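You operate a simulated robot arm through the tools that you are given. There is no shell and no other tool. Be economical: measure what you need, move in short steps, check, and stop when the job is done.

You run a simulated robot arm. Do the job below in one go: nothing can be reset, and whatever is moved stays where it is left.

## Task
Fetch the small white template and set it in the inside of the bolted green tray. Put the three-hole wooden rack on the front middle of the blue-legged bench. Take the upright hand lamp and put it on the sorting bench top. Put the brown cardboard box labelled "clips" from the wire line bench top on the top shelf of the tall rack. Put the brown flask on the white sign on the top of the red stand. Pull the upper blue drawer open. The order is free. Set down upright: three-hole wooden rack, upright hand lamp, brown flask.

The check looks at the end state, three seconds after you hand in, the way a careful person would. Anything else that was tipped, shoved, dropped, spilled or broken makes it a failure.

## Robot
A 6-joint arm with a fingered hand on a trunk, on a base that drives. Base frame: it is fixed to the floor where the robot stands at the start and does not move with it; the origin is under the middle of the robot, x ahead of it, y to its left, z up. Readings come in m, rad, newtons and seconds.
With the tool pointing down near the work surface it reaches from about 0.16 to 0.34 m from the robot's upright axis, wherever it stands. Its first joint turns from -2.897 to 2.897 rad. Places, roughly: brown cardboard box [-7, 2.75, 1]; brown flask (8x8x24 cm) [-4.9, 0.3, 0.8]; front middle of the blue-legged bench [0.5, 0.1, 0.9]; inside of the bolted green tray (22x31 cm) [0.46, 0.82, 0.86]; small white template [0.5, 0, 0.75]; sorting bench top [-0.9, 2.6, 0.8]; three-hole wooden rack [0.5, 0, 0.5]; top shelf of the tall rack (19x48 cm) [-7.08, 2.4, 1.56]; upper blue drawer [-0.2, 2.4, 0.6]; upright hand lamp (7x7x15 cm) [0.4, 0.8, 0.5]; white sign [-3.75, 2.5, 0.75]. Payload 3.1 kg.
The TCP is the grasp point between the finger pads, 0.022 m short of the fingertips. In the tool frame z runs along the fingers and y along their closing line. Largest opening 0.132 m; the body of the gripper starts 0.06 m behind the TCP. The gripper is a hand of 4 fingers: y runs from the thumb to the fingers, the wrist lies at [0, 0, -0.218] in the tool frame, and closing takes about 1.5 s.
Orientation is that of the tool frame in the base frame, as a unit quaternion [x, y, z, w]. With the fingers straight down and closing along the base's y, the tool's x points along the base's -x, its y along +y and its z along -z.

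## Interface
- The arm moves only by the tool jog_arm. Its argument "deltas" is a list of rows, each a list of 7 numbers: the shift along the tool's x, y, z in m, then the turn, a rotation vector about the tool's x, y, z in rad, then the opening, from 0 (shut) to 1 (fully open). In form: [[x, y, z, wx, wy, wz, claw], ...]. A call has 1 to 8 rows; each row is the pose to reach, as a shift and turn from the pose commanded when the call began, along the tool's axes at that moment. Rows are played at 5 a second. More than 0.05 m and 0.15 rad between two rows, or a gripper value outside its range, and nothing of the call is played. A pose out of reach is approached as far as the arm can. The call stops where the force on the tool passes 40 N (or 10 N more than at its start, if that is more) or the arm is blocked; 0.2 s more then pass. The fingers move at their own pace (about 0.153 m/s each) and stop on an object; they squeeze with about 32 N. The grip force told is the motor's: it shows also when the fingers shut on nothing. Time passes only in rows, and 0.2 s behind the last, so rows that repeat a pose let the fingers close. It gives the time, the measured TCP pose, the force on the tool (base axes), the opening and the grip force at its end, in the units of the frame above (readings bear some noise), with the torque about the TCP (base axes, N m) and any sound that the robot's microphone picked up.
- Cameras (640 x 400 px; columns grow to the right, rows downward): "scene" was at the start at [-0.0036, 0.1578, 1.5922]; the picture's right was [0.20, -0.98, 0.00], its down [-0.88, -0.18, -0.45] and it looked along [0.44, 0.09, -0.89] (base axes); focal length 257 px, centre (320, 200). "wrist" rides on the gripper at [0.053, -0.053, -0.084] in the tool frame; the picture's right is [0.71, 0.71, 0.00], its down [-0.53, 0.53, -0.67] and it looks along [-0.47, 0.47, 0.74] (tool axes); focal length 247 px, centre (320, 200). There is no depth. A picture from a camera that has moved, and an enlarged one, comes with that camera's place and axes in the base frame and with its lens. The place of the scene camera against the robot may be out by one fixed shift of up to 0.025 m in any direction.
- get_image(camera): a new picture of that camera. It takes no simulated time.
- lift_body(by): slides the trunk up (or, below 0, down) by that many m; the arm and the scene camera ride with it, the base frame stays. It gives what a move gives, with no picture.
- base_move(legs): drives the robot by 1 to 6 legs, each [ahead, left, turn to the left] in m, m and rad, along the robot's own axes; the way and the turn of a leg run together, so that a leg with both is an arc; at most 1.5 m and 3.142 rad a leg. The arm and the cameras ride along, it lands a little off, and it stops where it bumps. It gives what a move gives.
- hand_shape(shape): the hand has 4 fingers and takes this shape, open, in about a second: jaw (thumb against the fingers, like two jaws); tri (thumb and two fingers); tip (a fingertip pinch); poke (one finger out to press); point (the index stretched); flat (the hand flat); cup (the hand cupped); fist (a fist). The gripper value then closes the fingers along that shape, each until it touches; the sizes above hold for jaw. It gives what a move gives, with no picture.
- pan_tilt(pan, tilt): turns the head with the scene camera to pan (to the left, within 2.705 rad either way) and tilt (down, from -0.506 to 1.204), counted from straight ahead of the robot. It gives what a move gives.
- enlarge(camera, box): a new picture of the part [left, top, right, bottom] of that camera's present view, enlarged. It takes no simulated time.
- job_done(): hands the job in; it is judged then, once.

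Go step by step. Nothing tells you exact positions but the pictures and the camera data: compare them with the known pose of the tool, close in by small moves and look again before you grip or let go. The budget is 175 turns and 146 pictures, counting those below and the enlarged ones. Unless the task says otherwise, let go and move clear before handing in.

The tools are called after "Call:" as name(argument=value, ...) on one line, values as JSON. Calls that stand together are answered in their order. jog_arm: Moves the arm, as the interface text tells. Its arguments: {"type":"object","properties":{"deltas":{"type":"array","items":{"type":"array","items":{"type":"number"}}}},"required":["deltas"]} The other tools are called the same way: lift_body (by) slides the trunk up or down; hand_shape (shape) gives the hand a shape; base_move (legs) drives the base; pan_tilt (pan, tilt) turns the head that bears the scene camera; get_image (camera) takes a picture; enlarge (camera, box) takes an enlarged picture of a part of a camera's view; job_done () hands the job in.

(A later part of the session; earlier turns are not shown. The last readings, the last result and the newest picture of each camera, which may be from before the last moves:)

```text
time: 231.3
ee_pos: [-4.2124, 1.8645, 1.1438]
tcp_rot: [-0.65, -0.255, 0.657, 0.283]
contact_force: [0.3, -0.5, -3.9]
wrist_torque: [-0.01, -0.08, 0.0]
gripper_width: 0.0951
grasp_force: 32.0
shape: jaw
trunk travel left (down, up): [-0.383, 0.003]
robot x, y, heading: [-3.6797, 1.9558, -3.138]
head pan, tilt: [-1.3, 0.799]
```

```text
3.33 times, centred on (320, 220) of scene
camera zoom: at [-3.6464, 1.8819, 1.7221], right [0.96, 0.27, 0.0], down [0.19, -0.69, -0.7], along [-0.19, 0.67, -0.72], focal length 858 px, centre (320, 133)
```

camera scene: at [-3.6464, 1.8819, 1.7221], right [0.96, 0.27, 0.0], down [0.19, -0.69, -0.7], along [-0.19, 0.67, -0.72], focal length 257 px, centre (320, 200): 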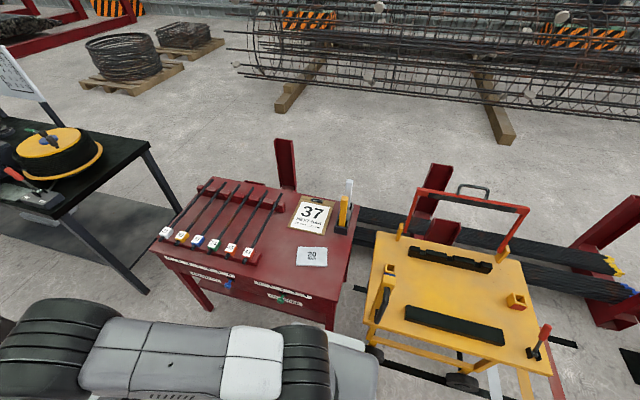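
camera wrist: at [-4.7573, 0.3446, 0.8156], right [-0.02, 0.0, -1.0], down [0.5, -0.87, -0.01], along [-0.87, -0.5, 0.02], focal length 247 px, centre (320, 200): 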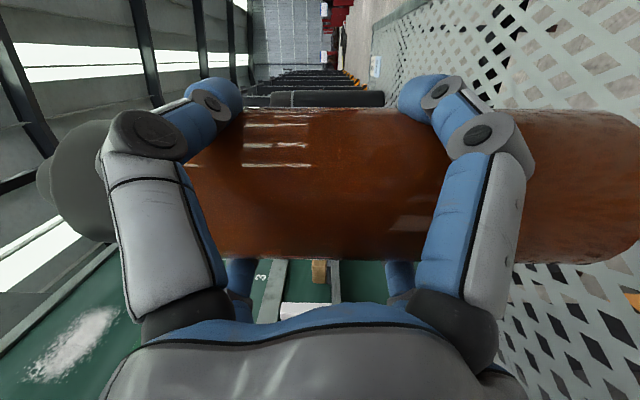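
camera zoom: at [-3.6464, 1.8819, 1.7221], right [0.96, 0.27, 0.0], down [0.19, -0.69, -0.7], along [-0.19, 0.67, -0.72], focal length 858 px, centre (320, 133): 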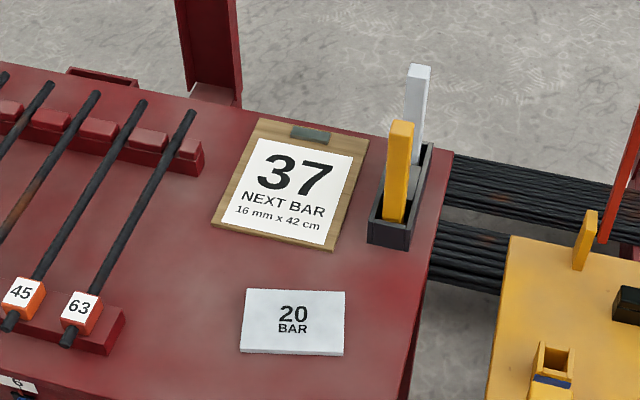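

The "20 BAR" white plate at about [-3.84, 2.45] matches the given place for the white sign. I turn right to face the stand.

Call:
base_move(legs=[[0, 0, -1.571]])

Call:
pan_tilt(pan=0.2, tilt=1.0)

Call:
get_image(camera="scene")

Call:
get_image(camera="wrist")

```text
time: 235.5
ee_pos: [-3.7713, 2.4886, 1.1437]
tcp_rot: [-0.642, 0.277, 0.267, 0.663]
contact_force: [-0.2, 1.1, -4.8]
wrist_torque: [-0.04, 0.05, 0.0]
gripper_width: 0.0951
grasp_force: 31.8
shape: jaw
trunk travel left (down, up): [-0.383, 0.003]
robot x, y, heading: [-3.6767, 1.9553, 1.58]
head pan, tilt: [-1.3, 0.799]
```

```text
time: 237.1
ee_pos: [-3.7724, 2.4876, 1.1434]
tcp_rot: [-0.642, 0.277, 0.267, 0.663]
contact_force: [-0.2, -0.4, -4.9]
wrist_torque: [-0.07, 0.01, 0.01]
gripper_width: 0.0952
grasp_force: 32.1
shape: jaw
trunk travel left (down, up): [-0.383, 0.003]
robot x, y, heading: [-3.6815, 1.9523, 1.583]
head pan, tilt: [0.201, 1.0]
```

```text
47 pictures are left
camera scene: at [-3.8455, 1.9594, 1.7069], right [0.98, 0.21, 0.0], down [0.18, -0.82, -0.54], along [-0.11, 0.53, -0.84], focal length 257 px, centre (320, 200)
```

scene: 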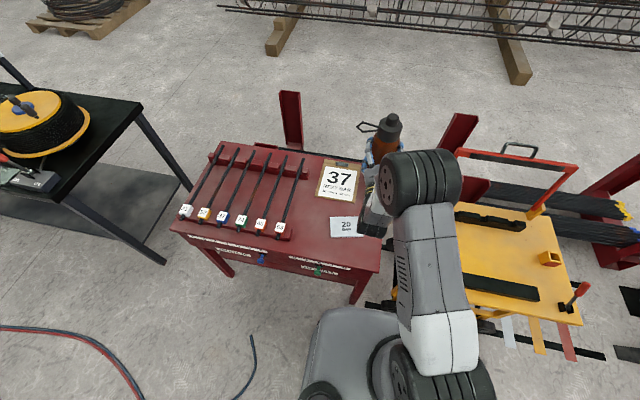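

```text
46 pictures are left
camera wrist: at [-3.6995, 2.4014, 1.1409], right [0.0, 0.02, -1.0], down [-0.76, -0.65, -0.01], along [-0.65, 0.76, 0.02], focal length 247 px, centre (320, 200)
```

wrist: 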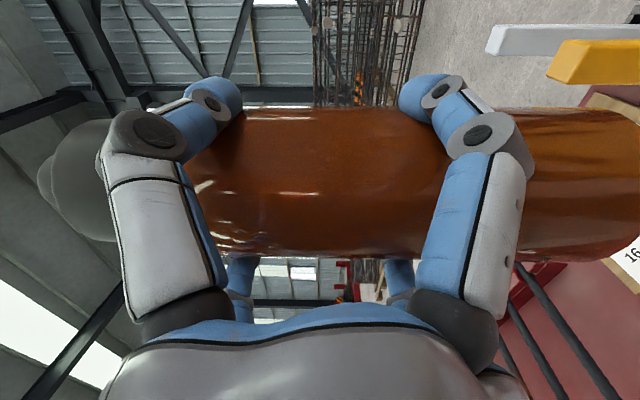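

The sign is at [-3.842, 2.45]. I shift the flask over it and lower it.

Call:
base_move(legs=[[-0.052, 0.07, 0]])

Call:
lift_body(by=-0.2)

Call:
get_image(camera="scene")

Call:
get_image(camera="wrist")

```text
time: 238.2
ee_pos: [-3.8411, 2.4353, 1.1434]
tcp_rot: [-0.641, 0.276, 0.266, 0.664]
contact_force: [0.6, -1.2, -4.2]
wrist_torque: [-0.05, -0.04, -0.03]
gripper_width: 0.0952
grasp_force: 32.2
shape: jaw
trunk travel left (down, up): [-0.383, 0.003]
robot x, y, heading: [-3.7458, 1.9018, 1.577]
head pan, tilt: [0.201, 1.0]
```

```text
time: 240.3
ee_pos: [-3.8402, 2.4351, 0.9437]
tcp_rot: [-0.642, 0.277, 0.267, 0.663]
contact_force: [0.4, 0.5, -4.9]
wrist_torque: [-0.04, -0.01, 0.0]
gripper_width: 0.095
grasp_force: 31.7
shape: jaw
trunk travel left (down, up): [-0.183, 0.203]
robot x, y, heading: [-3.7506, 1.8994, 1.581]
head pan, tilt: [0.201, 1.0]
```

```text
45 pictures are left
camera scene: at [-3.9146, 1.9067, 1.5074], right [0.98, 0.21, 0.0], down [0.18, -0.82, -0.54], along [-0.11, 0.53, -0.84], focal length 257 px, centre (320, 200)
```

scene: 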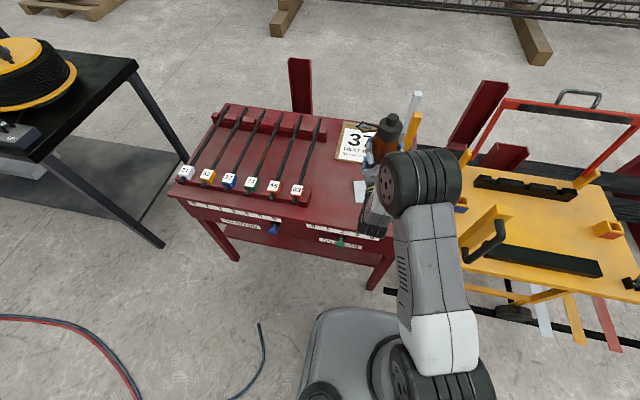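

```text
44 pictures are left
camera wrist: at [-3.7683, 2.3487, 0.9414], right [0.0, 0.02, -1.0], down [-0.76, -0.65, -0.01], along [-0.65, 0.76, 0.02], focal length 247 px, centre (320, 200)
```

wrist: 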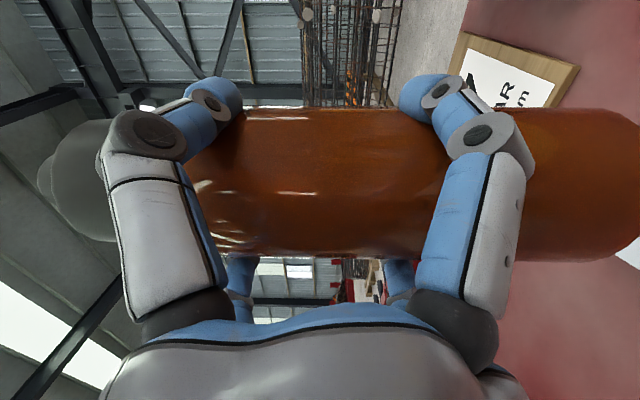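

Call:
lift_body(by=-0.045)

Call:
get_image(camera="wrist")

Call:
enlarge(camera="scene", box=[320, 100, 440, 260])

```text
time: 241.2
ee_pos: [-3.8401, 2.4338, 0.8988]
tcp_rot: [-0.641, 0.277, 0.267, 0.663]
contact_force: [-0.2, 0.1, -4.4]
wrist_torque: [-0.07, -0.02, 0.0]
gripper_width: 0.0951
grasp_force: 31.7
shape: jaw
trunk travel left (down, up): [-0.138, 0.248]
robot x, y, heading: [-3.7492, 1.9009, 1.581]
head pan, tilt: [0.201, 1.0]
```

```text
43 pictures are left
camera wrist: at [-3.7683, 2.3487, 0.8964], right [0.0, 0.02, -1.0], down [-0.76, -0.65, -0.01], along [-0.65, 0.76, 0.02], focal length 247 px, centre (320, 200)
```

wrist: 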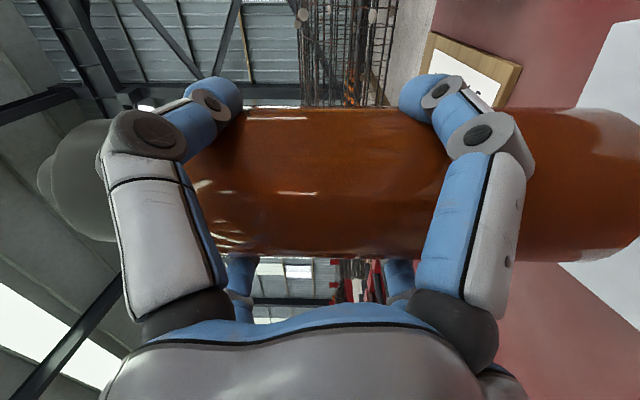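

```text
2.50 times, centred on (380, 180) of scene
camera zoom: at [-3.9146, 1.9067, 1.4625], right [0.98, 0.21, 0.0], down [0.18, -0.82, -0.54], along [-0.11, 0.53, -0.84], focal length 643 px, centre (170, 250)
```

zoom: 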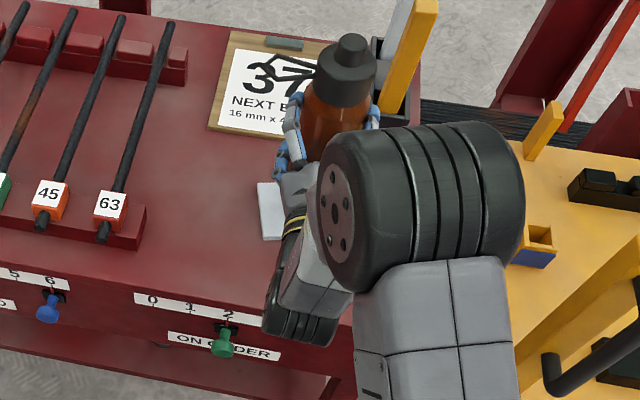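

The plate is turned about 15° and its centre works out to [-3.826, 2.44]. I correct by 1.4 cm right and 0.9 cm back and lower further.

Call:
base_move(legs=[[-0.009, -0.014, 0]])

Call:
lift_body(by=-0.012)

Call:
get_image(camera="wrist")

```text
time: 242.0
ee_pos: [-3.8263, 2.4244, 0.8991]
tcp_rot: [-0.642, 0.277, 0.267, 0.664]
contact_force: [0.7, 0.1, -3.8]
wrist_torque: [-0.07, 0.01, 0.02]
gripper_width: 0.0953
grasp_force: 32.0
shape: jaw
trunk travel left (down, up): [-0.138, 0.248]
robot x, y, heading: [-3.738, 1.8965, 1.579]
head pan, tilt: [0.201, 1.0]
```

```text
time: 242.6
ee_pos: [-3.8262, 2.4254, 0.8866]
tcp_rot: [-0.643, 0.276, 0.267, 0.663]
contact_force: [-0.6, -0.5, -4.4]
wrist_torque: [-0.02, -0.03, -0.01]
gripper_width: 0.095
grasp_force: 32.4
shape: jaw
trunk travel left (down, up): [-0.126, 0.26]
robot x, y, heading: [-3.7351, 1.8924, 1.579]
head pan, tilt: [0.201, 1.0]
```

```text
41 pictures are left
camera wrist: at [-3.7544, 2.3398, 0.8842], right [0.0, 0.02, -1.0], down [-0.76, -0.65, -0.01], along [-0.65, 0.76, 0.02], focal length 247 px, centre (320, 200)
```

wrist: 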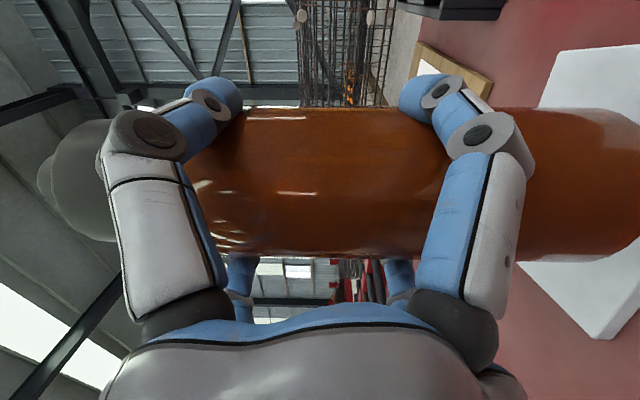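

The plate's diagonal corners give a centre of [-3.824, 2.437], right under the flask. I lower to contact.

Call:
lift_body(by=-0.004)

Call:
lift_body(by=-0.003)

```text
time: 243.1
ee_pos: [-3.8261, 2.4253, 0.8834]
tcp_rot: [-0.642, 0.277, 0.267, 0.663]
contact_force: [-0.5, 0.3, -4.9]
wrist_torque: [-0.04, 0.0, 0.0]
gripper_width: 0.0951
grasp_force: 32.0
shape: jaw
trunk travel left (down, up): [-0.122, 0.264]
robot x, y, heading: [-3.7337, 1.8941, 1.579]
head pan, tilt: [0.201, 1.0]
```

```text
time: 243.6
ee_pos: [-3.8269, 2.4239, 0.8792]
tcp_rot: [-0.642, 0.277, 0.267, 0.664]
contact_force: [0.0, 0.7, -4.5]
wrist_torque: [-0.02, 0.02, 0.0]
gripper_width: 0.095
grasp_force: 32.1
shape: jaw
trunk travel left (down, up): [-0.119, 0.267]
robot x, y, heading: [-3.7372, 1.8902, 1.572]
head pan, tilt: [0.201, 1.0]
```

Call:
lift_body(by=-0.003)

Call:
lift_body(by=-0.003)

```text
time: 244.2
ee_pos: [-3.8266, 2.426, 0.8768]
tcp_rot: [-0.641, 0.278, 0.267, 0.664]
contact_force: [0.9, 0.1, -5.9]
wrist_torque: [-0.03, 0.03, -0.02]
gripper_width: 0.0949
grasp_force: 31.4
shape: jaw
trunk travel left (down, up): [-0.116, 0.27]
robot x, y, heading: [-3.7338, 1.8912, 1.576]
head pan, tilt: [0.201, 1.0]
```

```text
time: 244.7
ee_pos: [-3.826, 2.4247, 0.8735]
tcp_rot: [-0.641, 0.278, 0.267, 0.664]
contact_force: [1.1, -0.6, -4.3]
wrist_torque: [0.0, -0.01, 0.04]
gripper_width: 0.0954
grasp_force: 32.1
shape: jaw
trunk travel left (down, up): [-0.113, 0.273]
robot x, y, heading: [-3.7326, 1.8946, 1.577]
head pan, tilt: [0.201, 1.0]
```

Call:
lift_body(by=-0.003)

Call:
lift_body(by=-0.002)

Call:
get_image(camera="wrist")

```text
time: 245.2
ee_pos: [-3.8263, 2.4252, 0.8728]
tcp_rot: [-0.641, 0.277, 0.267, 0.664]
contact_force: [0.1, -0.2, -2.3]
wrist_torque: [-0.06, -0.06, -0.02]
gripper_width: 0.0954
grasp_force: 32.8
shape: jaw
trunk travel left (down, up): [-0.11, 0.276]
robot x, y, heading: [-3.7356, 1.8915, 1.578]
head pan, tilt: [0.201, 1.0]
```

```text
time: 245.7
ee_pos: [-3.8262, 2.4234, 0.8707]
tcp_rot: [-0.64, 0.277, 0.268, 0.665]
contact_force: [0.4, -0.2, 8.3]
wrist_torque: [-0.01, -0.06, -0.02]
gripper_width: 0.0952
grasp_force: 31.9
shape: jaw
trunk travel left (down, up): [-0.108, 0.278]
robot x, y, heading: [-3.7333, 1.8933, 1.581]
head pan, tilt: [0.201, 1.0]
```

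```text
40 pictures are left
camera wrist: at [-3.7544, 2.3394, 0.8678], right [-0.01, 0.03, -1.0], down [-0.76, -0.65, -0.01], along [-0.65, 0.76, 0.03], focal length 247 px, centre (320, 200)
```

wrist: 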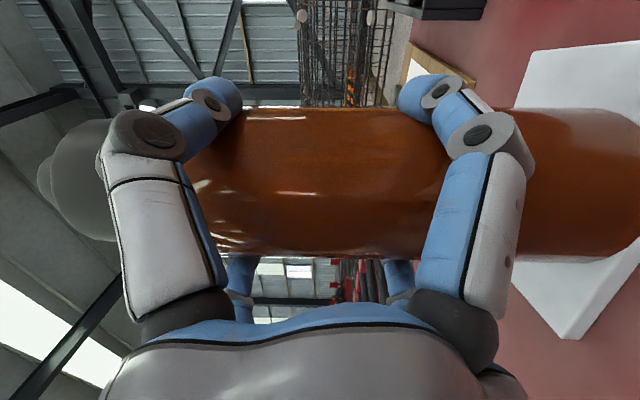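

The flask is down on the plate. I open and back straight out.

Call:
jog_arm(deltas=[[0, 0, 0, 0, 0, 0, 0.75], [0, 0, 0, 0, 0, 0, 0.85], [0, 0, 0, 0, 0, 0, 1], [0, 0, 0, 0, 0, 0, 1], [0, 0, 0, 0, 0, 0, 1]])

Call:
get_image(camera="wrist")

```text
time: 246.9
ee_pos: [-3.8257, 2.4249, 0.8687]
tcp_rot: [-0.641, 0.278, 0.267, 0.664]
contact_force: [1.0, -0.2, -0.6]
wrist_torque: [0.0, 0.01, 0.02]
gripper_width: 0.132
grasp_force: 0.0
shape: jaw
trunk travel left (down, up): [-0.108, 0.278]
robot x, y, heading: [-3.7341, 1.8945, 1.58]
head pan, tilt: [0.201, 1.0]
```

```text
39 pictures are left
camera wrist: at [-3.7543, 2.3395, 0.8664], right [0.0, 0.02, -1.0], down [-0.76, -0.65, -0.01], along [-0.65, 0.76, 0.02], focal length 247 px, centre (320, 200)
```

wrist: 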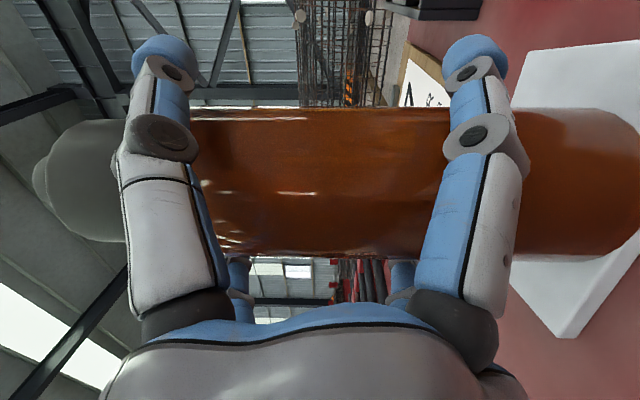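

Call:
base_move(legs=[[-0.13, 0, 0]])

Call:
lift_body(by=0.275)

Call:
get_image(camera="scene")

Call:
pan_tilt(pan=1.5, tilt=0.45)

Call:
get_image(camera="scene")

```text
time: 248.2
ee_pos: [-3.8257, 2.2944, 0.8703]
tcp_rot: [-0.641, 0.277, 0.267, 0.664]
contact_force: [0.9, 0.0, 0.1]
wrist_torque: [-0.02, -0.01, 0.03]
gripper_width: 0.132
grasp_force: 0.0
shape: jaw
trunk travel left (down, up): [-0.108, 0.278]
robot x, y, heading: [-3.7325, 1.7603, 1.579]
head pan, tilt: [0.201, 1.0]
```

```text
time: 251.0
ee_pos: [-3.8258, 2.2956, 1.1445]
tcp_rot: [-0.642, 0.276, 0.268, 0.663]
contact_force: [-0.3, 0.2, 0.5]
wrist_torque: [0.04, 0.03, -0.05]
gripper_width: 0.1318
grasp_force: 0.1
shape: jaw
trunk travel left (down, up): [-0.383, 0.003]
robot x, y, heading: [-3.7299, 1.7614, 1.579]
head pan, tilt: [0.201, 1.0]
```

```text
38 pictures are left
camera scene: at [-3.8994, 1.7677, 1.7074], right [0.98, 0.21, 0.0], down [0.18, -0.82, -0.54], along [-0.11, 0.53, -0.84], focal length 257 px, centre (320, 200)
```

scene: 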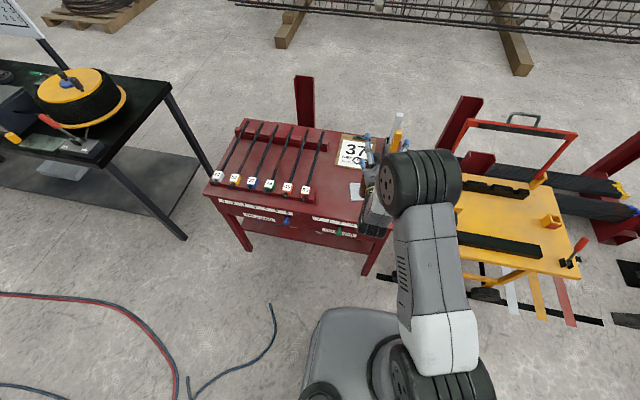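

```text
time: 252.5
ee_pos: [-3.8256, 2.2959, 1.1435]
tcp_rot: [-0.641, 0.277, 0.267, 0.664]
contact_force: [0.5, 0.0, -1.0]
wrist_torque: [-0.01, -0.01, 0.02]
gripper_width: 0.1318
grasp_force: 0.1
shape: jaw
trunk travel left (down, up): [-0.383, 0.003]
robot x, y, heading: [-3.7339, 1.7614, 1.578]
head pan, tilt: [1.499, 0.45]
```

```text
37 pictures are left
camera scene: at [-3.9766, 1.7054, 1.7525], right [0.06, 1.0, 0.0], down [0.43, -0.03, -0.9], along [-0.9, 0.06, -0.44], focal length 257 px, centre (320, 200)
```

scene: 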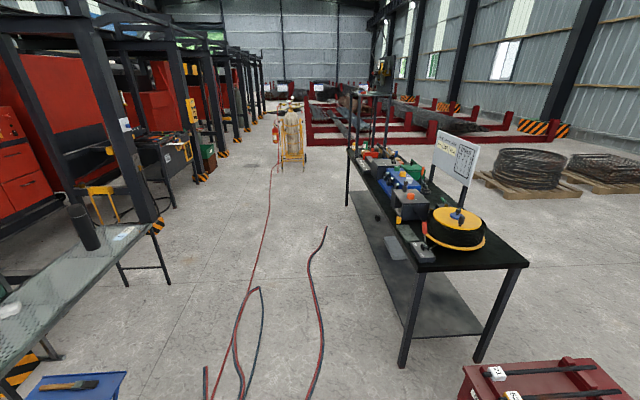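

Call:
enlarge(camera="scene", box=[240, 40, 480, 240])

```text
2.00 times, centred on (360, 140) of scene
camera zoom: at [-3.9766, 1.7054, 1.7525], right [0.06, 1.0, 0.0], down [0.43, -0.03, -0.9], along [-0.9, 0.06, -0.44], focal length 515 px, centre (240, 320)
```

zoom: 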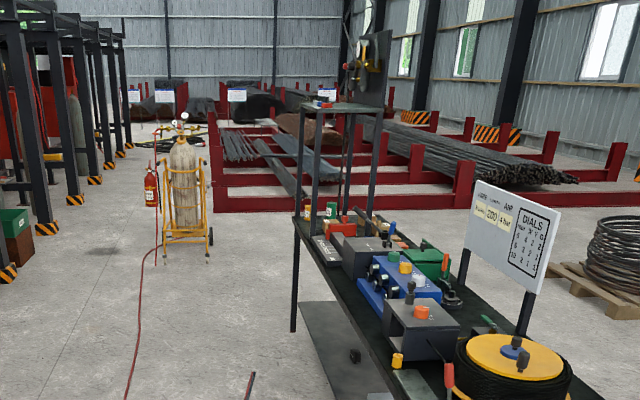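

The flask stands on its plate. The wire line bench runs from x≈-5 to -7.4, with the tall rack standing on its far end; I turn and go west to see the box.

Call:
base_move(legs=[[0, 0, 1.571], [0.9, 0.0, 0]])

Call:
pan_tilt(pan=-2.2, tilt=0.8)

Call:
get_image(camera="scene")

```text
time: 261.0
ee_pos: [-5.1632, 1.6434, 1.1424]
tcp_rot: [-0.648, -0.262, 0.66, 0.276]
contact_force: [-0.5, 1.0, -0.7]
wrist_torque: [-0.05, 0.0, 0.0]
gripper_width: 0.132
grasp_force: 0.0
shape: jaw
trunk travel left (down, up): [-0.383, 0.003]
robot x, y, heading: [-4.6349, 1.7465, -3.117]
head pan, tilt: [1.499, 0.45]
```

```text
time: 264.1
ee_pos: [-5.1628, 1.6439, 1.1425]
tcp_rot: [-0.648, -0.262, 0.66, 0.276]
contact_force: [-0.2, -0.3, 0.4]
wrist_torque: [0.01, -0.01, 0.0]
gripper_width: 0.1318
grasp_force: 0.0
shape: jaw
trunk travel left (down, up): [-0.383, 0.003]
robot x, y, heading: [-4.6315, 1.7429, -3.118]
head pan, tilt: [-2.201, 0.799]
```

```text
35 pictures are left
camera scene: at [-4.5275, 1.6617, 1.7221], right [0.82, -0.57, 0.0], down [-0.41, -0.59, -0.7], along [0.4, 0.57, -0.72], focal length 257 px, centre (320, 200)
```

scene: 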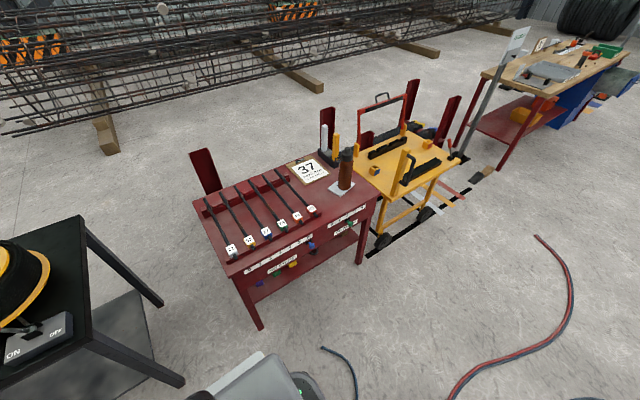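

The flask stands well on the white sign. The cable was no obstacle; I go on west.

Call:
base_move(legs=[[1.3, 0.05, -0.02]])

Call:
pan_tilt(pan=-0.75, tilt=0.45)

Call:
get_image(camera="scene")

```text
time: 270.7
ee_pos: [-6.4695, 1.5897, 1.1434]
tcp_rot: [-0.65, -0.255, 0.657, 0.283]
contact_force: [-0.4, 0.2, -0.3]
wrist_torque: [0.0, 0.02, 0.0]
gripper_width: 0.1317
grasp_force: 0.0
shape: jaw
trunk travel left (down, up): [-0.383, 0.003]
robot x, y, heading: [-5.933, 1.68, -3.141]
head pan, tilt: [-2.201, 0.799]
```

```text
time: 272.2
ee_pos: [-6.4698, 1.5909, 1.1434]
tcp_rot: [-0.651, -0.255, 0.657, 0.282]
contact_force: [0.2, 0.1, -0.1]
wrist_torque: [-0.02, -0.01, 0.03]
gripper_width: 0.1317
grasp_force: 0.0
shape: jaw
trunk travel left (down, up): [-0.383, 0.003]
robot x, y, heading: [-5.9376, 1.6785, -3.136]
head pan, tilt: [-0.75, 0.45]
```

```text
34 pictures are left
camera scene: at [-5.9486, 1.5909, 1.7525], right [0.68, 0.73, 0.0], down [0.32, -0.3, -0.9], along [-0.66, 0.61, -0.44], focal length 257 px, centre (320, 200)
```

scene: 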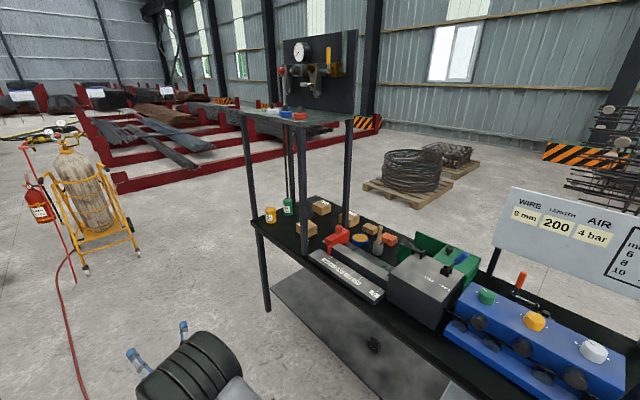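

Call:
enlarge(camera="scene", box=[220, 20, 440, 270])

```text
1.60 times, centred on (330, 145) of scene
camera zoom: at [-5.9486, 1.5909, 1.7525], right [0.68, 0.73, 0.0], down [0.32, -0.3, -0.9], along [-0.66, 0.61, -0.44], focal length 412 px, centre (304, 288)
```

zoom: 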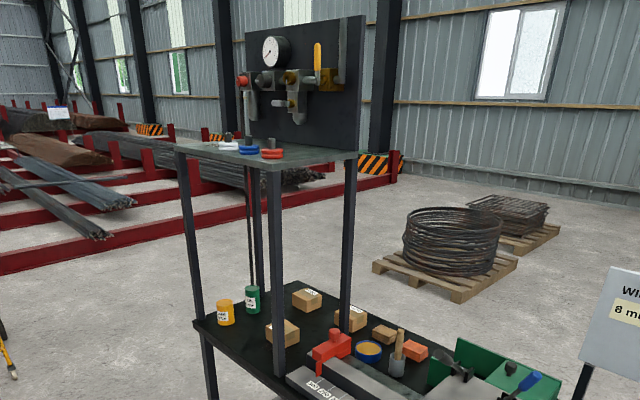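

Several small brown boxes stand on the bench behind the rack; the one near [-6.95, 2.80] fits the given place. I plan to reach it from the north side, so I first turn the tool to point down and test the height needed for the shelf.

Call:
jog_arm(deltas=[[0, 0, 0, -0.051, 0.1235, 0.051, 1], [0, 0, 0, -0.102, 0.247, 0.102, 1], [0, 0, 0, -0.1535, 0.3705, 0.1535, 1], [0, 0, 0, -0.205, 0.494, 0.205, 1], [0, 0, 0, -0.256, 0.6175, 0.256, 1], [0, 0, 0, -0.307, 0.741, 0.307, 1]])

Call:
jog_arm(deltas=[[0, 0, 0, -0.051, 0.1235, 0.051, 1], [0, 0, 0, -0.102, 0.247, 0.102, 1], [0, 0, 0, -0.1535, 0.3705, 0.1535, 1], [0, 0, 0, -0.205, 0.494, 0.205, 1], [0, 0, 0, -0.256, 0.6175, 0.256, 1], [0, 0, 0, -0.307, 0.741, 0.307, 1]])

```text
time: 273.6
ee_pos: [-6.4694, 1.589, 1.1441]
tcp_rot: [0.908, 0.131, -0.368, -0.154]
contact_force: [0.1, -0.7, 0.0]
wrist_torque: [-0.02, -0.02, 0.0]
gripper_width: 0.1317
grasp_force: 0.0
shape: jaw
trunk travel left (down, up): [-0.383, 0.003]
robot x, y, heading: [-5.9376, 1.679, -3.142]
head pan, tilt: [-0.75, 0.45]
```

```text
time: 275.0
ee_pos: [-6.4701, 1.5895, 1.1444]
tcp_rot: [1.0, -0.016, -0.011, 0.003]
contact_force: [-0.4, 0.5, -0.8]
wrist_torque: [0.0, -0.01, 0.03]
gripper_width: 0.132
grasp_force: 0.0
shape: jaw
trunk travel left (down, up): [-0.383, 0.003]
robot x, y, heading: [-5.9338, 1.6767, -3.139]
head pan, tilt: [-0.75, 0.45]
```

The tool points down. I test raising it 0.45 m.

Call:
jog_arm(deltas=[[0, 0, -0.05, 0, 0, 0, 1], [0, 0, -0.1, 0, 0, 0, 1], [0, 0, -0.15, 0, 0, 0, 1], [0, 0, -0.2, 0, 0, 0, 1], [0, 0, -0.25, 0, 0, 0, 1], [0, 0, -0.3, 0, 0, 0, 1], [0, 0, -0.35, 0, 0, 0, 1], [0, 0, -0.4, 0, 0, 0, 1]])

Call:
jog_arm(deltas=[[0, 0, -0.04, 0, 0, 0, 1], [0, 0, -0.08, 0, 0, 0, 1], [0, 0, -0.11, 0, 0, 0, 1]])

```text
time: 276.8
ee_pos: [-6.3829, 1.6039, 1.3828]
tcp_rot: [1.0, -0.018, -0.013, 0.002]
contact_force: [-0.3, 0.3, -0.2]
wrist_torque: [-0.02, 0.02, 0.03]
gripper_width: 0.1319
grasp_force: 0.1
shape: jaw
out of reach, approached as far as the arm can: row 2, 3, 4, 5, 6, 7, 8
trunk travel left (down, up): [-0.383, 0.003]
robot x, y, heading: [-5.9388, 1.6759, -3.142]
head pan, tilt: [-0.75, 0.45]
```

```text
time: 277.6
ee_pos: [-6.3336, 1.6121, 1.4217]
tcp_rot: [1.0, -0.017, -0.012, 0.002]
contact_force: [-0.2, 1.2, -0.1]
wrist_torque: [-0.01, -0.02, -0.03]
gripper_width: 0.1319
grasp_force: 0.0
shape: jaw
out of reach, approached as far as the arm can: row 1, 2, 3
trunk travel left (down, up): [-0.383, 0.003]
robot x, y, heading: [-5.9368, 1.678, -3.138]
head pan, tilt: [-0.75, 0.45]
```

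With the tool pointing down the arm cannot reach the shelf's height, but a near-level tool can. I try the "tip" pinch shape to see whether a two-finger side grip is possible.

Call:
hand_shape(shape="tip")

Call:
get_image(camera="wrist")

Call:
hand_shape(shape="tri")

Call:
get_image(camera="wrist")

```text
time: 278.5
ee_pos: [-6.335, 1.6131, 1.4216]
tcp_rot: [1.0, -0.016, -0.014, 0.002]
contact_force: [0.1, 0.0, 0.5]
wrist_torque: [0.01, 0.0, -0.01]
gripper_width: 0.1318
grasp_force: 0.1
shape: tip
trunk travel left (down, up): [-0.383, 0.003]
robot x, y, heading: [-5.9373, 1.6802, -3.148]
head pan, tilt: [-0.75, 0.45]
```

```text
32 pictures are left
camera wrist: at [-6.279, 1.6651, 1.5043], right [0.68, -0.73, -0.01], down [-0.53, -0.51, 0.68], along [-0.51, -0.46, -0.73], focal length 247 px, centre (320, 200)
```

wrist: 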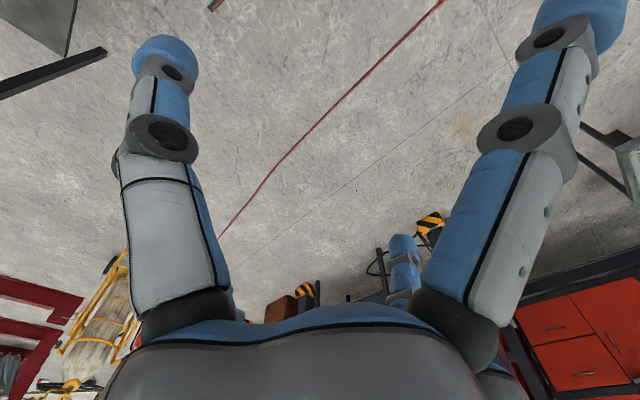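

```text
time: 279.4
ee_pos: [-6.336, 1.613, 1.4231]
tcp_rot: [1.0, -0.016, -0.014, 0.003]
contact_force: [0.8, -0.8, 0.6]
wrist_torque: [0.0, -0.03, 0.01]
gripper_width: 0.132
grasp_force: 0.0
shape: tri
trunk travel left (down, up): [-0.383, 0.003]
robot x, y, heading: [-5.9375, 1.6772, -3.14]
head pan, tilt: [-0.75, 0.45]
```

```text
31 pictures are left
camera wrist: at [-6.279, 1.6651, 1.5043], right [0.68, -0.73, -0.01], down [-0.53, -0.51, 0.68], along [-0.51, -0.46, -0.73], focal length 247 px, centre (320, 200)
```

wrist: 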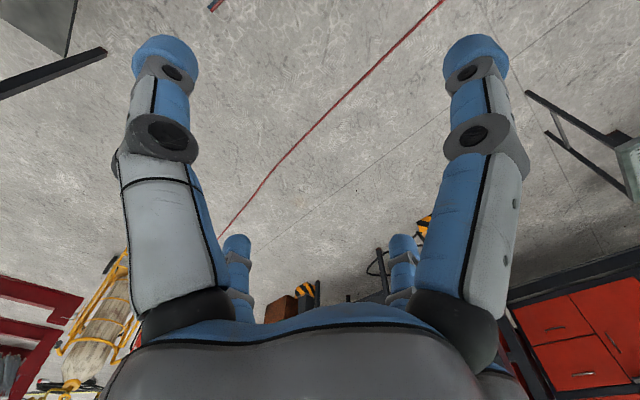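

The "tip" shape only splays the spare fingers, so I keep "jaw". Plan: pick the box from the north with the tool tilted steeply down, then place it from the south with a flatter tilt; I drive round the west end.

Call:
hand_shape(shape="jaw")

Call:
base_move(legs=[[1.05, 0.0, 0], [1.1, 0, 0]])

Call:
pan_tilt(pan=-1.9, tilt=0.45)

Call:
get_image(camera="scene")

```text
time: 280.3
ee_pos: [-6.3348, 1.6137, 1.4218]
tcp_rot: [1.0, -0.016, -0.012, 0.003]
contact_force: [0.0, -0.4, -0.1]
wrist_torque: [0.01, -0.01, 0.0]
gripper_width: 0.1319
grasp_force: 0.1
shape: jaw
trunk travel left (down, up): [-0.383, 0.003]
robot x, y, heading: [-5.9332, 1.6757, -3.142]
head pan, tilt: [-0.75, 0.45]
```

```text
time: 291.0
ee_pos: [-8.4844, 1.6054, 1.4234]
tcp_rot: [1.0, -0.015, -0.013, 0.003]
contact_force: [-0.4, 0.3, -0.1]
wrist_torque: [0.01, 0.01, -0.02]
gripper_width: 0.1322
grasp_force: 0.1
shape: jaw
trunk travel left (down, up): [-0.383, 0.003]
robot x, y, heading: [-8.0847, 1.6677, -3.136]
head pan, tilt: [-0.75, 0.45]
```

```text
time: 292.4
ee_pos: [-8.4838, 1.6071, 1.4225]
tcp_rot: [1.0, -0.015, -0.013, 0.003]
contact_force: [0.9, -0.5, -0.4]
wrist_torque: [-0.03, -0.01, 0.0]
gripper_width: 0.1321
grasp_force: 0.0
shape: jaw
trunk travel left (down, up): [-0.383, 0.003]
robot x, y, heading: [-8.0856, 1.6715, -3.134]
head pan, tilt: [-1.901, 0.45]
```

```text
30 pictures are left
camera scene: at [-8.0007, 1.6098, 1.7525], right [0.95, -0.32, 0.0], down [-0.14, -0.41, -0.9], along [0.29, 0.85, -0.44], focal length 257 px, centre (320, 200)
```

scene: 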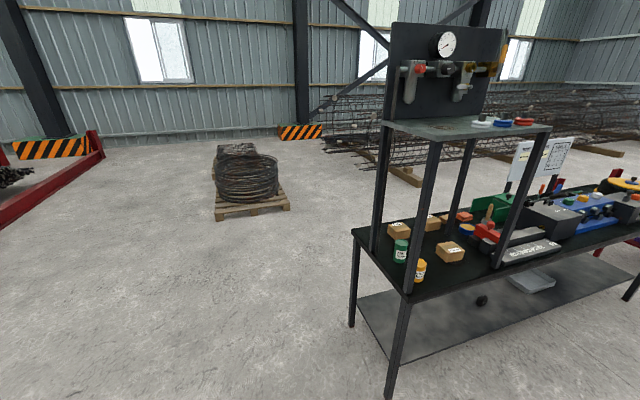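

Call:
enlarge(camera="scene", box=[350, 100, 560, 300])

```text
2.00 times, centred on (455, 200) of scene
camera zoom: at [-8.0007, 1.6098, 1.7525], right [0.95, -0.32, 0.0], down [-0.14, -0.41, -0.9], along [0.29, 0.85, -0.44], focal length 515 px, centre (50, 200)
```

zoom: 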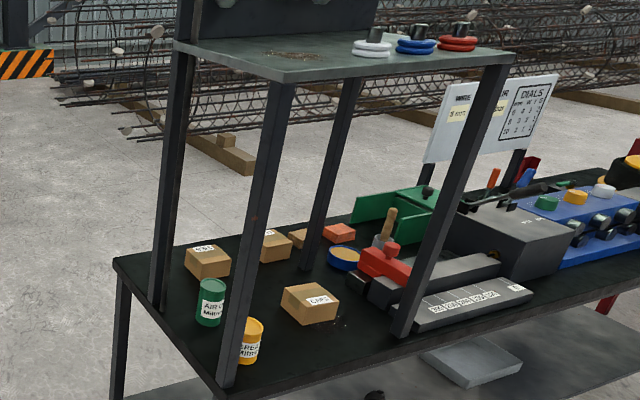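

Call:
enlarge(camera="scene", box=[405, 205, 485, 265])

```text
6.67 times, centred on (445, 235) of scene
camera zoom: at [-8.0007, 1.6098, 1.7525], right [0.95, -0.32, 0.0], down [-0.14, -0.41, -0.9], along [0.29, 0.85, -0.44], focal length 1716 px, centre (-513, -33)
```

zoom: 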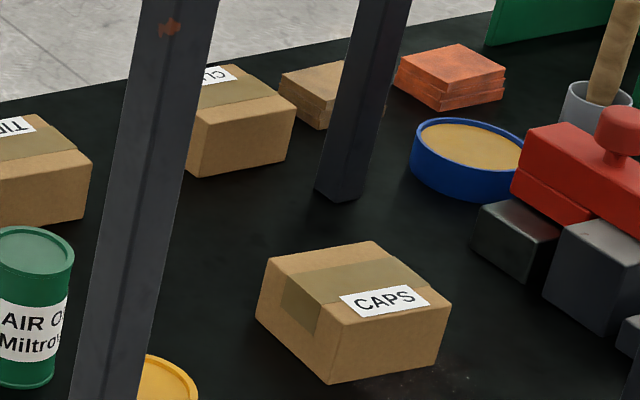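

The clips box (label "CL…") is the middle rear one, near [-6.885, 2.72, 0.905]. The west part of the top shelf is free. I drive round to the north side.

Call:
base_move(legs=[[0, -1.0, 0], [0, -0.8, 0], [0, 0, 1.571], [0, 1.12, 0]])

Call:
pan_tilt(pan=0.0, tilt=0.75)

Call:
get_image(camera="scene")

```text
time: 310.6
ee_pos: [-6.8976, 3.072, 1.4221]
tcp_rot: [0.717, 0.697, -0.007, 0.01]
contact_force: [1.1, 0.1, -0.2]
wrist_torque: [-0.03, -0.01, -0.03]
gripper_width: 0.132
grasp_force: 0.0
shape: jaw
trunk travel left (down, up): [-0.383, 0.003]
robot x, y, heading: [-6.9682, 3.4713, -1.564]
head pan, tilt: [-1.901, 0.45]
```

```text
time: 312.4
ee_pos: [-6.8983, 3.0718, 1.4226]
tcp_rot: [0.717, 0.697, -0.009, 0.012]
contact_force: [0.4, 0.3, 0.8]
wrist_torque: [0.01, 0.04, 0.02]
gripper_width: 0.1319
grasp_force: 0.0
shape: jaw
trunk travel left (down, up): [-0.383, 0.003]
robot x, y, heading: [-6.9636, 3.47, -1.565]
head pan, tilt: [0.0, 0.75]
```

```text
27 pictures are left
camera scene: at [-6.8222, 3.4454, 1.7261], right [-1.0, -0.01, 0.0], down [0.0, 0.68, -0.73], along [0.01, -0.73, -0.68], focal length 257 px, centre (320, 200)
```

scene: 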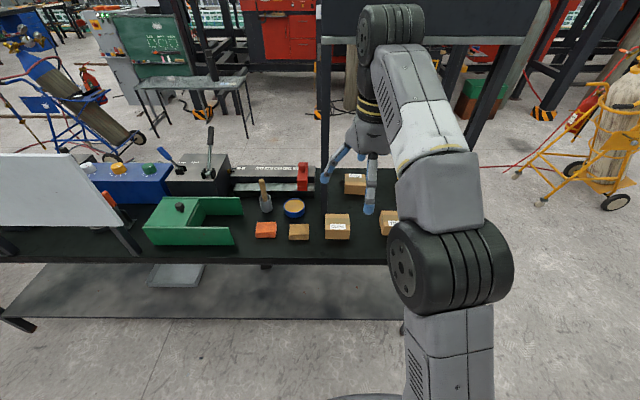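

Call:
enlarge(camera="scene", box=[240, 160, 420, 270])

Call:
get_image(camera="wrist")

```text
3.56 times, centred on (330, 215) of scene
camera zoom: at [-6.8222, 3.4454, 1.7261], right [-1.0, -0.01, 0.0], down [0.0, 0.68, -0.73], along [0.01, -0.73, -0.68], focal length 915 px, centre (284, 147)
```

zoom: 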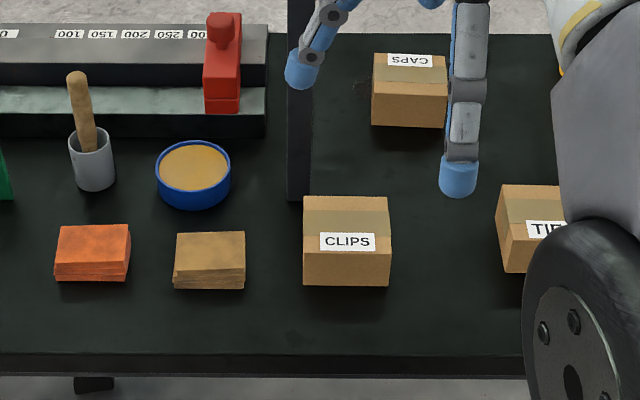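

```text
25 pictures are left
camera wrist: at [-6.9509, 3.1281, 1.5044], right [0.73, 0.69, -0.01], down [0.51, -0.52, 0.68], along [0.46, -0.5, -0.73], focal length 247 px, centre (320, 200)
```

wrist: 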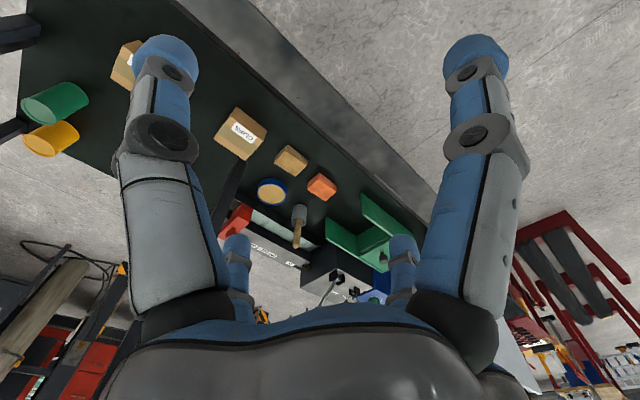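

The CLIPS box is confirmed, roughly 10.6 x 9 x 6.4 cm and square to the bench, with a rack post just behind its east corner. I move closer, lower the hand and look again with the wrist camera.

Call:
base_move(legs=[[0.26, 0.0, -0.006]])

Call:
jog_arm(deltas=[[0, 0, 0.05, 0, 0, 0, 1], [0, 0, 0.1, 0, 0, 0, 1], [0, 0, 0.15, 0, 0, 0, 1], [0, 0, 0.2, 0, 0, 0, 1], [0, 0, 0.25, 0, 0, 0, 1], [0, 0, 0.3, 0, 0, 0, 1]])

Call:
get_image(camera="wrist")

```text
time: 314.3
ee_pos: [-6.8973, 2.8117, 1.4227]
tcp_rot: [0.718, 0.696, -0.007, 0.011]
contact_force: [0.4, 0.1, -1.0]
wrist_torque: [-0.06, -0.03, -0.01]
gripper_width: 0.1318
grasp_force: 0.0
shape: jaw
trunk travel left (down, up): [-0.383, 0.003]
robot x, y, heading: [-6.9619, 3.2093, -1.567]
head pan, tilt: [0.0, 0.75]
```

```text
time: 315.7
ee_pos: [-6.896, 2.803, 1.1224]
tcp_rot: [0.718, 0.696, -0.007, 0.01]
contact_force: [0.3, -0.4, -0.1]
wrist_torque: [-0.01, -0.01, 0.01]
gripper_width: 0.1321
grasp_force: 0.0
shape: jaw
trunk travel left (down, up): [-0.383, 0.003]
robot x, y, heading: [-6.9575, 3.2084, -1.568]
head pan, tilt: [0.0, 0.75]
```

```text
24 pictures are left
camera wrist: at [-6.9488, 2.8603, 1.2042], right [0.73, 0.69, -0.01], down [0.51, -0.52, 0.68], along [0.46, -0.51, -0.73], focal length 247 px, centre (320, 200)
```

wrist: 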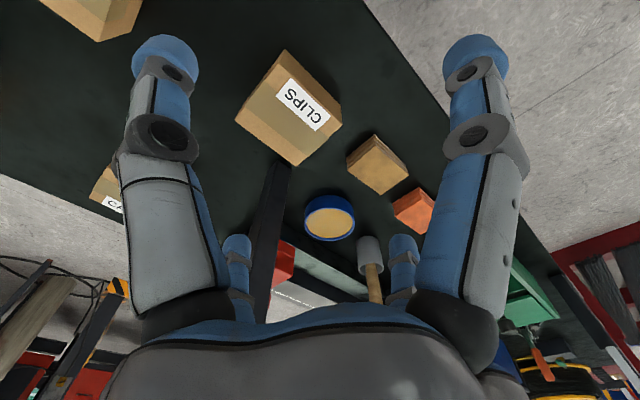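

The box's centre is at about [-6.891, 2.738] with its top near z=0.9. I move over it, tilt the tool 10° and go down to z=1.0.

Call:
jog_arm(deltas=[[-0.03, 0.004, 0.03, 0, -0.07, 0, 1], [-0.065, 0.007, 0.06, 0, -0.14, 0, 1], [-0.065, 0.007, 0.1, 0, -0.14, 0, 1], [-0.065, 0.007, 0.12, 0, -0.14, 0, 1]])

Call:
get_image(camera="wrist")

```text
time: 316.7
ee_pos: [-6.8908, 2.7346, 1.0039]
tcp_rot: [0.715, 0.694, -0.058, 0.06]
contact_force: [0.8, -0.8, 0.3]
wrist_torque: [0.01, -0.01, 0.0]
gripper_width: 0.132
grasp_force: 0.1
shape: jaw
trunk travel left (down, up): [-0.383, 0.003]
robot x, y, heading: [-6.9647, 3.2104, -1.568]
head pan, tilt: [0.0, 0.75]
```

```text
23 pictures are left
camera wrist: at [-6.9435, 2.8036, 1.0764], right [0.73, 0.68, -0.11], down [0.51, -0.42, 0.75], along [0.46, -0.6, -0.65], focal length 247 px, centre (320, 200)
```

wrist: 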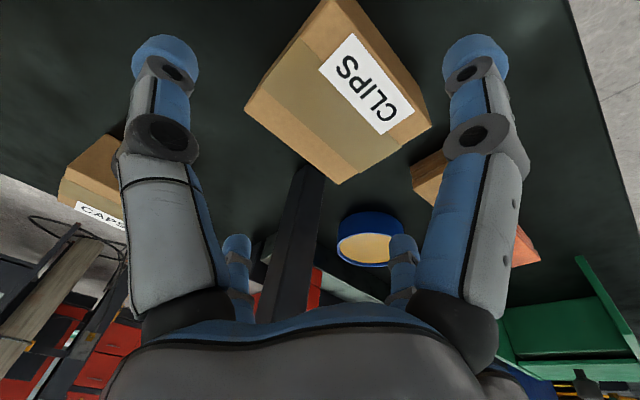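

Call:
jog_arm(deltas=[[-0.005, 0.0108, 0.01, 0, 0, 0, 1], [-0.0028, 0.0108, 0.0512, 0, 0, 0, 1]])

Call:
get_image(camera="wrist")

```text
time: 317.3
ee_pos: [-6.8799, 2.7236, 0.9528]
tcp_rot: [0.715, 0.694, -0.057, 0.06]
contact_force: [0.0, 0.0, 0.6]
wrist_torque: [0.04, 0.01, 0.02]
gripper_width: 0.132
grasp_force: 0.1
shape: jaw
trunk travel left (down, up): [-0.383, 0.003]
robot x, y, heading: [-6.9623, 3.21, -1.567]
head pan, tilt: [0.0, 0.75]
```

```text
22 pictures are left
camera wrist: at [-6.9326, 2.7913, 1.0269], right [0.73, 0.68, -0.11], down [0.51, -0.43, 0.75], along [0.46, -0.6, -0.65], focal length 247 px, centre (320, 200)
```

wrist: 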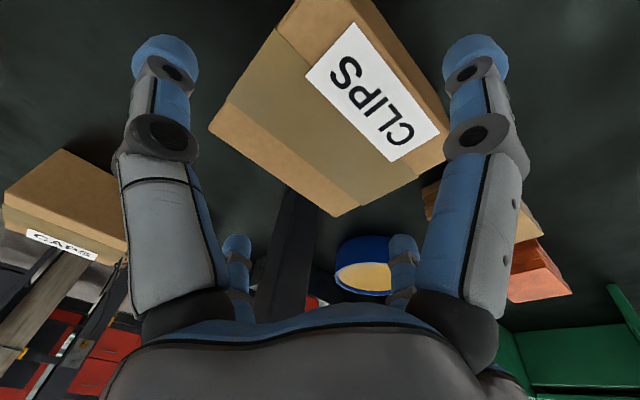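

The hand is centred over the box. I descend to z≈0.897 and close.

Call:
jog_arm(deltas=[[0.0022, 0.002, 0.02, 0, 0, 0, 1], [0.0045, 0.002, 0.04, 0, 0, 0, 1], [0.0063, 0.002, 0.0557, 0, 0, 0, 1], [0.0063, 0.002, 0.0557, 0, 0, 0, 1]])

Call:
get_image(camera="wrist")

```text
time: 318.3
ee_pos: [-6.8781, 2.7206, 0.8987]
tcp_rot: [0.715, 0.694, -0.059, 0.061]
contact_force: [-1.3, 1.0, 2.8]
wrist_torque: [0.06, 0.12, 0.01]
gripper_width: 0.132
grasp_force: 0.0
shape: jaw
trunk travel left (down, up): [-0.383, 0.003]
robot x, y, heading: [-6.966, 3.2114, -1.567]
head pan, tilt: [0.0, 0.75]
```

```text
21 pictures are left
camera wrist: at [-6.9307, 2.7891, 0.9718], right [0.73, 0.68, -0.11], down [0.51, -0.42, 0.75], along [0.46, -0.6, -0.65], focal length 247 px, centre (320, 200)
```

wrist: 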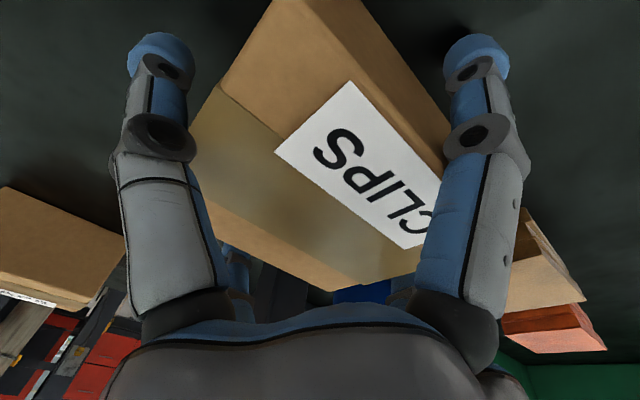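

Call:
jog_arm(deltas=[[0, 0, 0, 0, 0, 0, 0.8], [0, 0, 0, 0, 0, 0, 0.5], [0, 0, 0, 0, 0, 0, 0.2], [0, 0, 0, 0, 0, 0, 0], [0, 0, 0, 0, 0, 0, 0], [0, 0, 0, 0, 0, 0, 0]])

Call:
jog_arm(deltas=[[0, 0, -0.025, 0, 0, 0, 0], [0, 0, -0.05, 0, 0, 0, 0], [0, 0, -0.05, 0, 0, 0, 0]])

Call:
get_image(camera="wrist")

```text
time: 319.7
ee_pos: [-6.8782, 2.7211, 0.898]
tcp_rot: [0.715, 0.694, -0.058, 0.059]
contact_force: [-1.7, 0.0, 1.5]
wrist_torque: [0.28, -0.24, 0.09]
gripper_width: 0.1024
grasp_force: 31.9
shape: jaw
trunk travel left (down, up): [-0.383, 0.003]
robot x, y, heading: [-6.9667, 3.2128, -1.567]
head pan, tilt: [0.0, 0.75]
```

```text
time: 320.5
ee_pos: [-6.8782, 2.7289, 0.9462]
tcp_rot: [0.715, 0.694, -0.057, 0.059]
contact_force: [0.1, -0.1, -4.3]
wrist_torque: [-0.01, -0.02, -0.02]
gripper_width: 0.1024
grasp_force: 31.9
shape: jaw
trunk travel left (down, up): [-0.383, 0.003]
robot x, y, heading: [-6.9634, 3.2099, -1.569]
head pan, tilt: [0.0, 0.75]
```

```text
20 pictures are left
camera wrist: at [-6.9308, 2.7964, 1.0206], right [0.73, 0.68, -0.11], down [0.51, -0.43, 0.75], along [0.46, -0.6, -0.65], focal length 247 px, centre (320, 200)
```

wrist: 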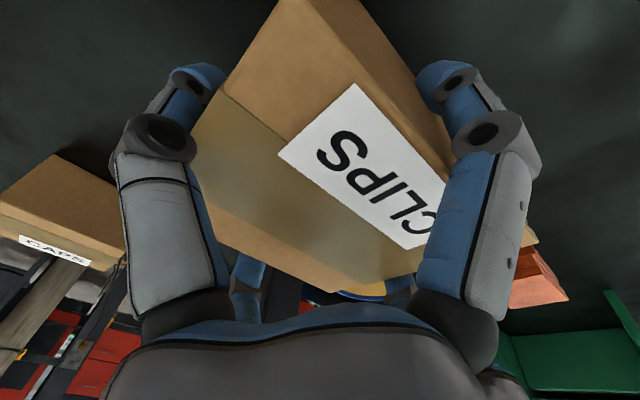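

The box is held well. I raise it, back off and carry it round the west end to the south side.

Call:
jog_arm(deltas=[[0, 0, -0.05, 0, 0, 0, 0], [0.01, 0, -0.1, 0, 0, 0, 0], [0.03, 0, -0.15, 0, 0, 0, 0], [0.05, 0, -0.19, 0, 0, 0, 0], [0.07, 0, -0.22, 0, 0, 0, 0]])

Call:
base_move(legs=[[-0.35, 0, 0], [0, -1.15, 0], [1.0, 0, 0], [0.9, 0, 0], [0, 0, 3.14]])

Call:
get_image(camera="wrist")

```text
refused: row 2 steps farther than a row can; nothing moved
```

```text
time: 344.6
ee_pos: [-8.1716, 2.1475, 0.9473]
tcp_rot: [-0.689, 0.72, 0.059, 0.058]
contact_force: [-0.1, -0.1, -3.7]
wrist_torque: [0.05, 0.02, -0.02]
gripper_width: 0.1021
grasp_force: 32.2
shape: jaw
trunk travel left (down, up): [-0.383, 0.003]
robot x, y, heading: [-8.0928, 1.6648, 1.559]
head pan, tilt: [0.0, 0.75]
```

```text
19 pictures are left
camera wrist: at [-8.121, 2.0798, 1.0206], right [-0.74, -0.67, -0.11], down [-0.5, 0.43, 0.75], along [-0.45, 0.61, -0.65], focal length 247 px, centre (320, 200)
```

wrist: 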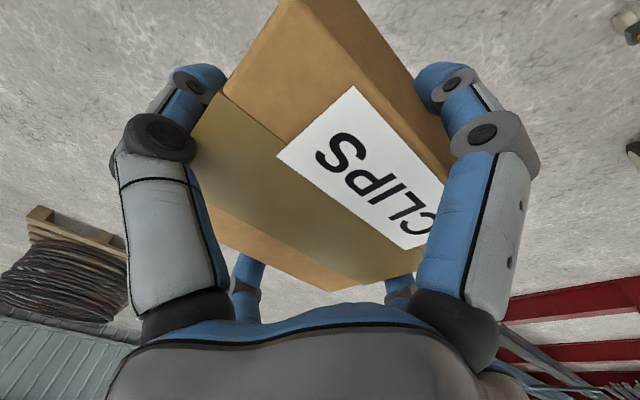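

The box travelled safely (only the raise was refused). Now, in the open, I raise it while tilting the tool up to about 25° below level.

Call:
jog_arm(deltas=[[-0.0066, 0, -0.0394, 0, -0.12, 0, 0], [-0.0132, 0, -0.0788, 0, -0.24, 0, 0], [-0.0198, 0, -0.1182, 0, -0.36, 0, 0], [-0.0264, 0, -0.1576, 0, -0.48, 0, 0], [-0.033, 0, -0.197, 0, -0.6, 0, 0], [-0.0396, 0, -0.2364, 0, -0.72, 0, 0], [-0.0462, 0, -0.2758, 0, -0.84, 0, 0], [-0.0528, 0, -0.3152, 0, -0.96, 0, 0]])

```text
time: 346.4
ee_pos: [-8.1679, 2.1464, 1.2671]
tcp_rot: [-0.584, 0.61, 0.372, 0.384]
contact_force: [-0.2, -0.1, -3.6]
wrist_torque: [-0.01, 0.03, 0.03]
gripper_width: 0.1023
grasp_force: 32.1
shape: jaw
trunk travel left (down, up): [-0.383, 0.003]
robot x, y, heading: [-8.0885, 1.6676, 1.56]
head pan, tilt: [0.0, 0.75]
```

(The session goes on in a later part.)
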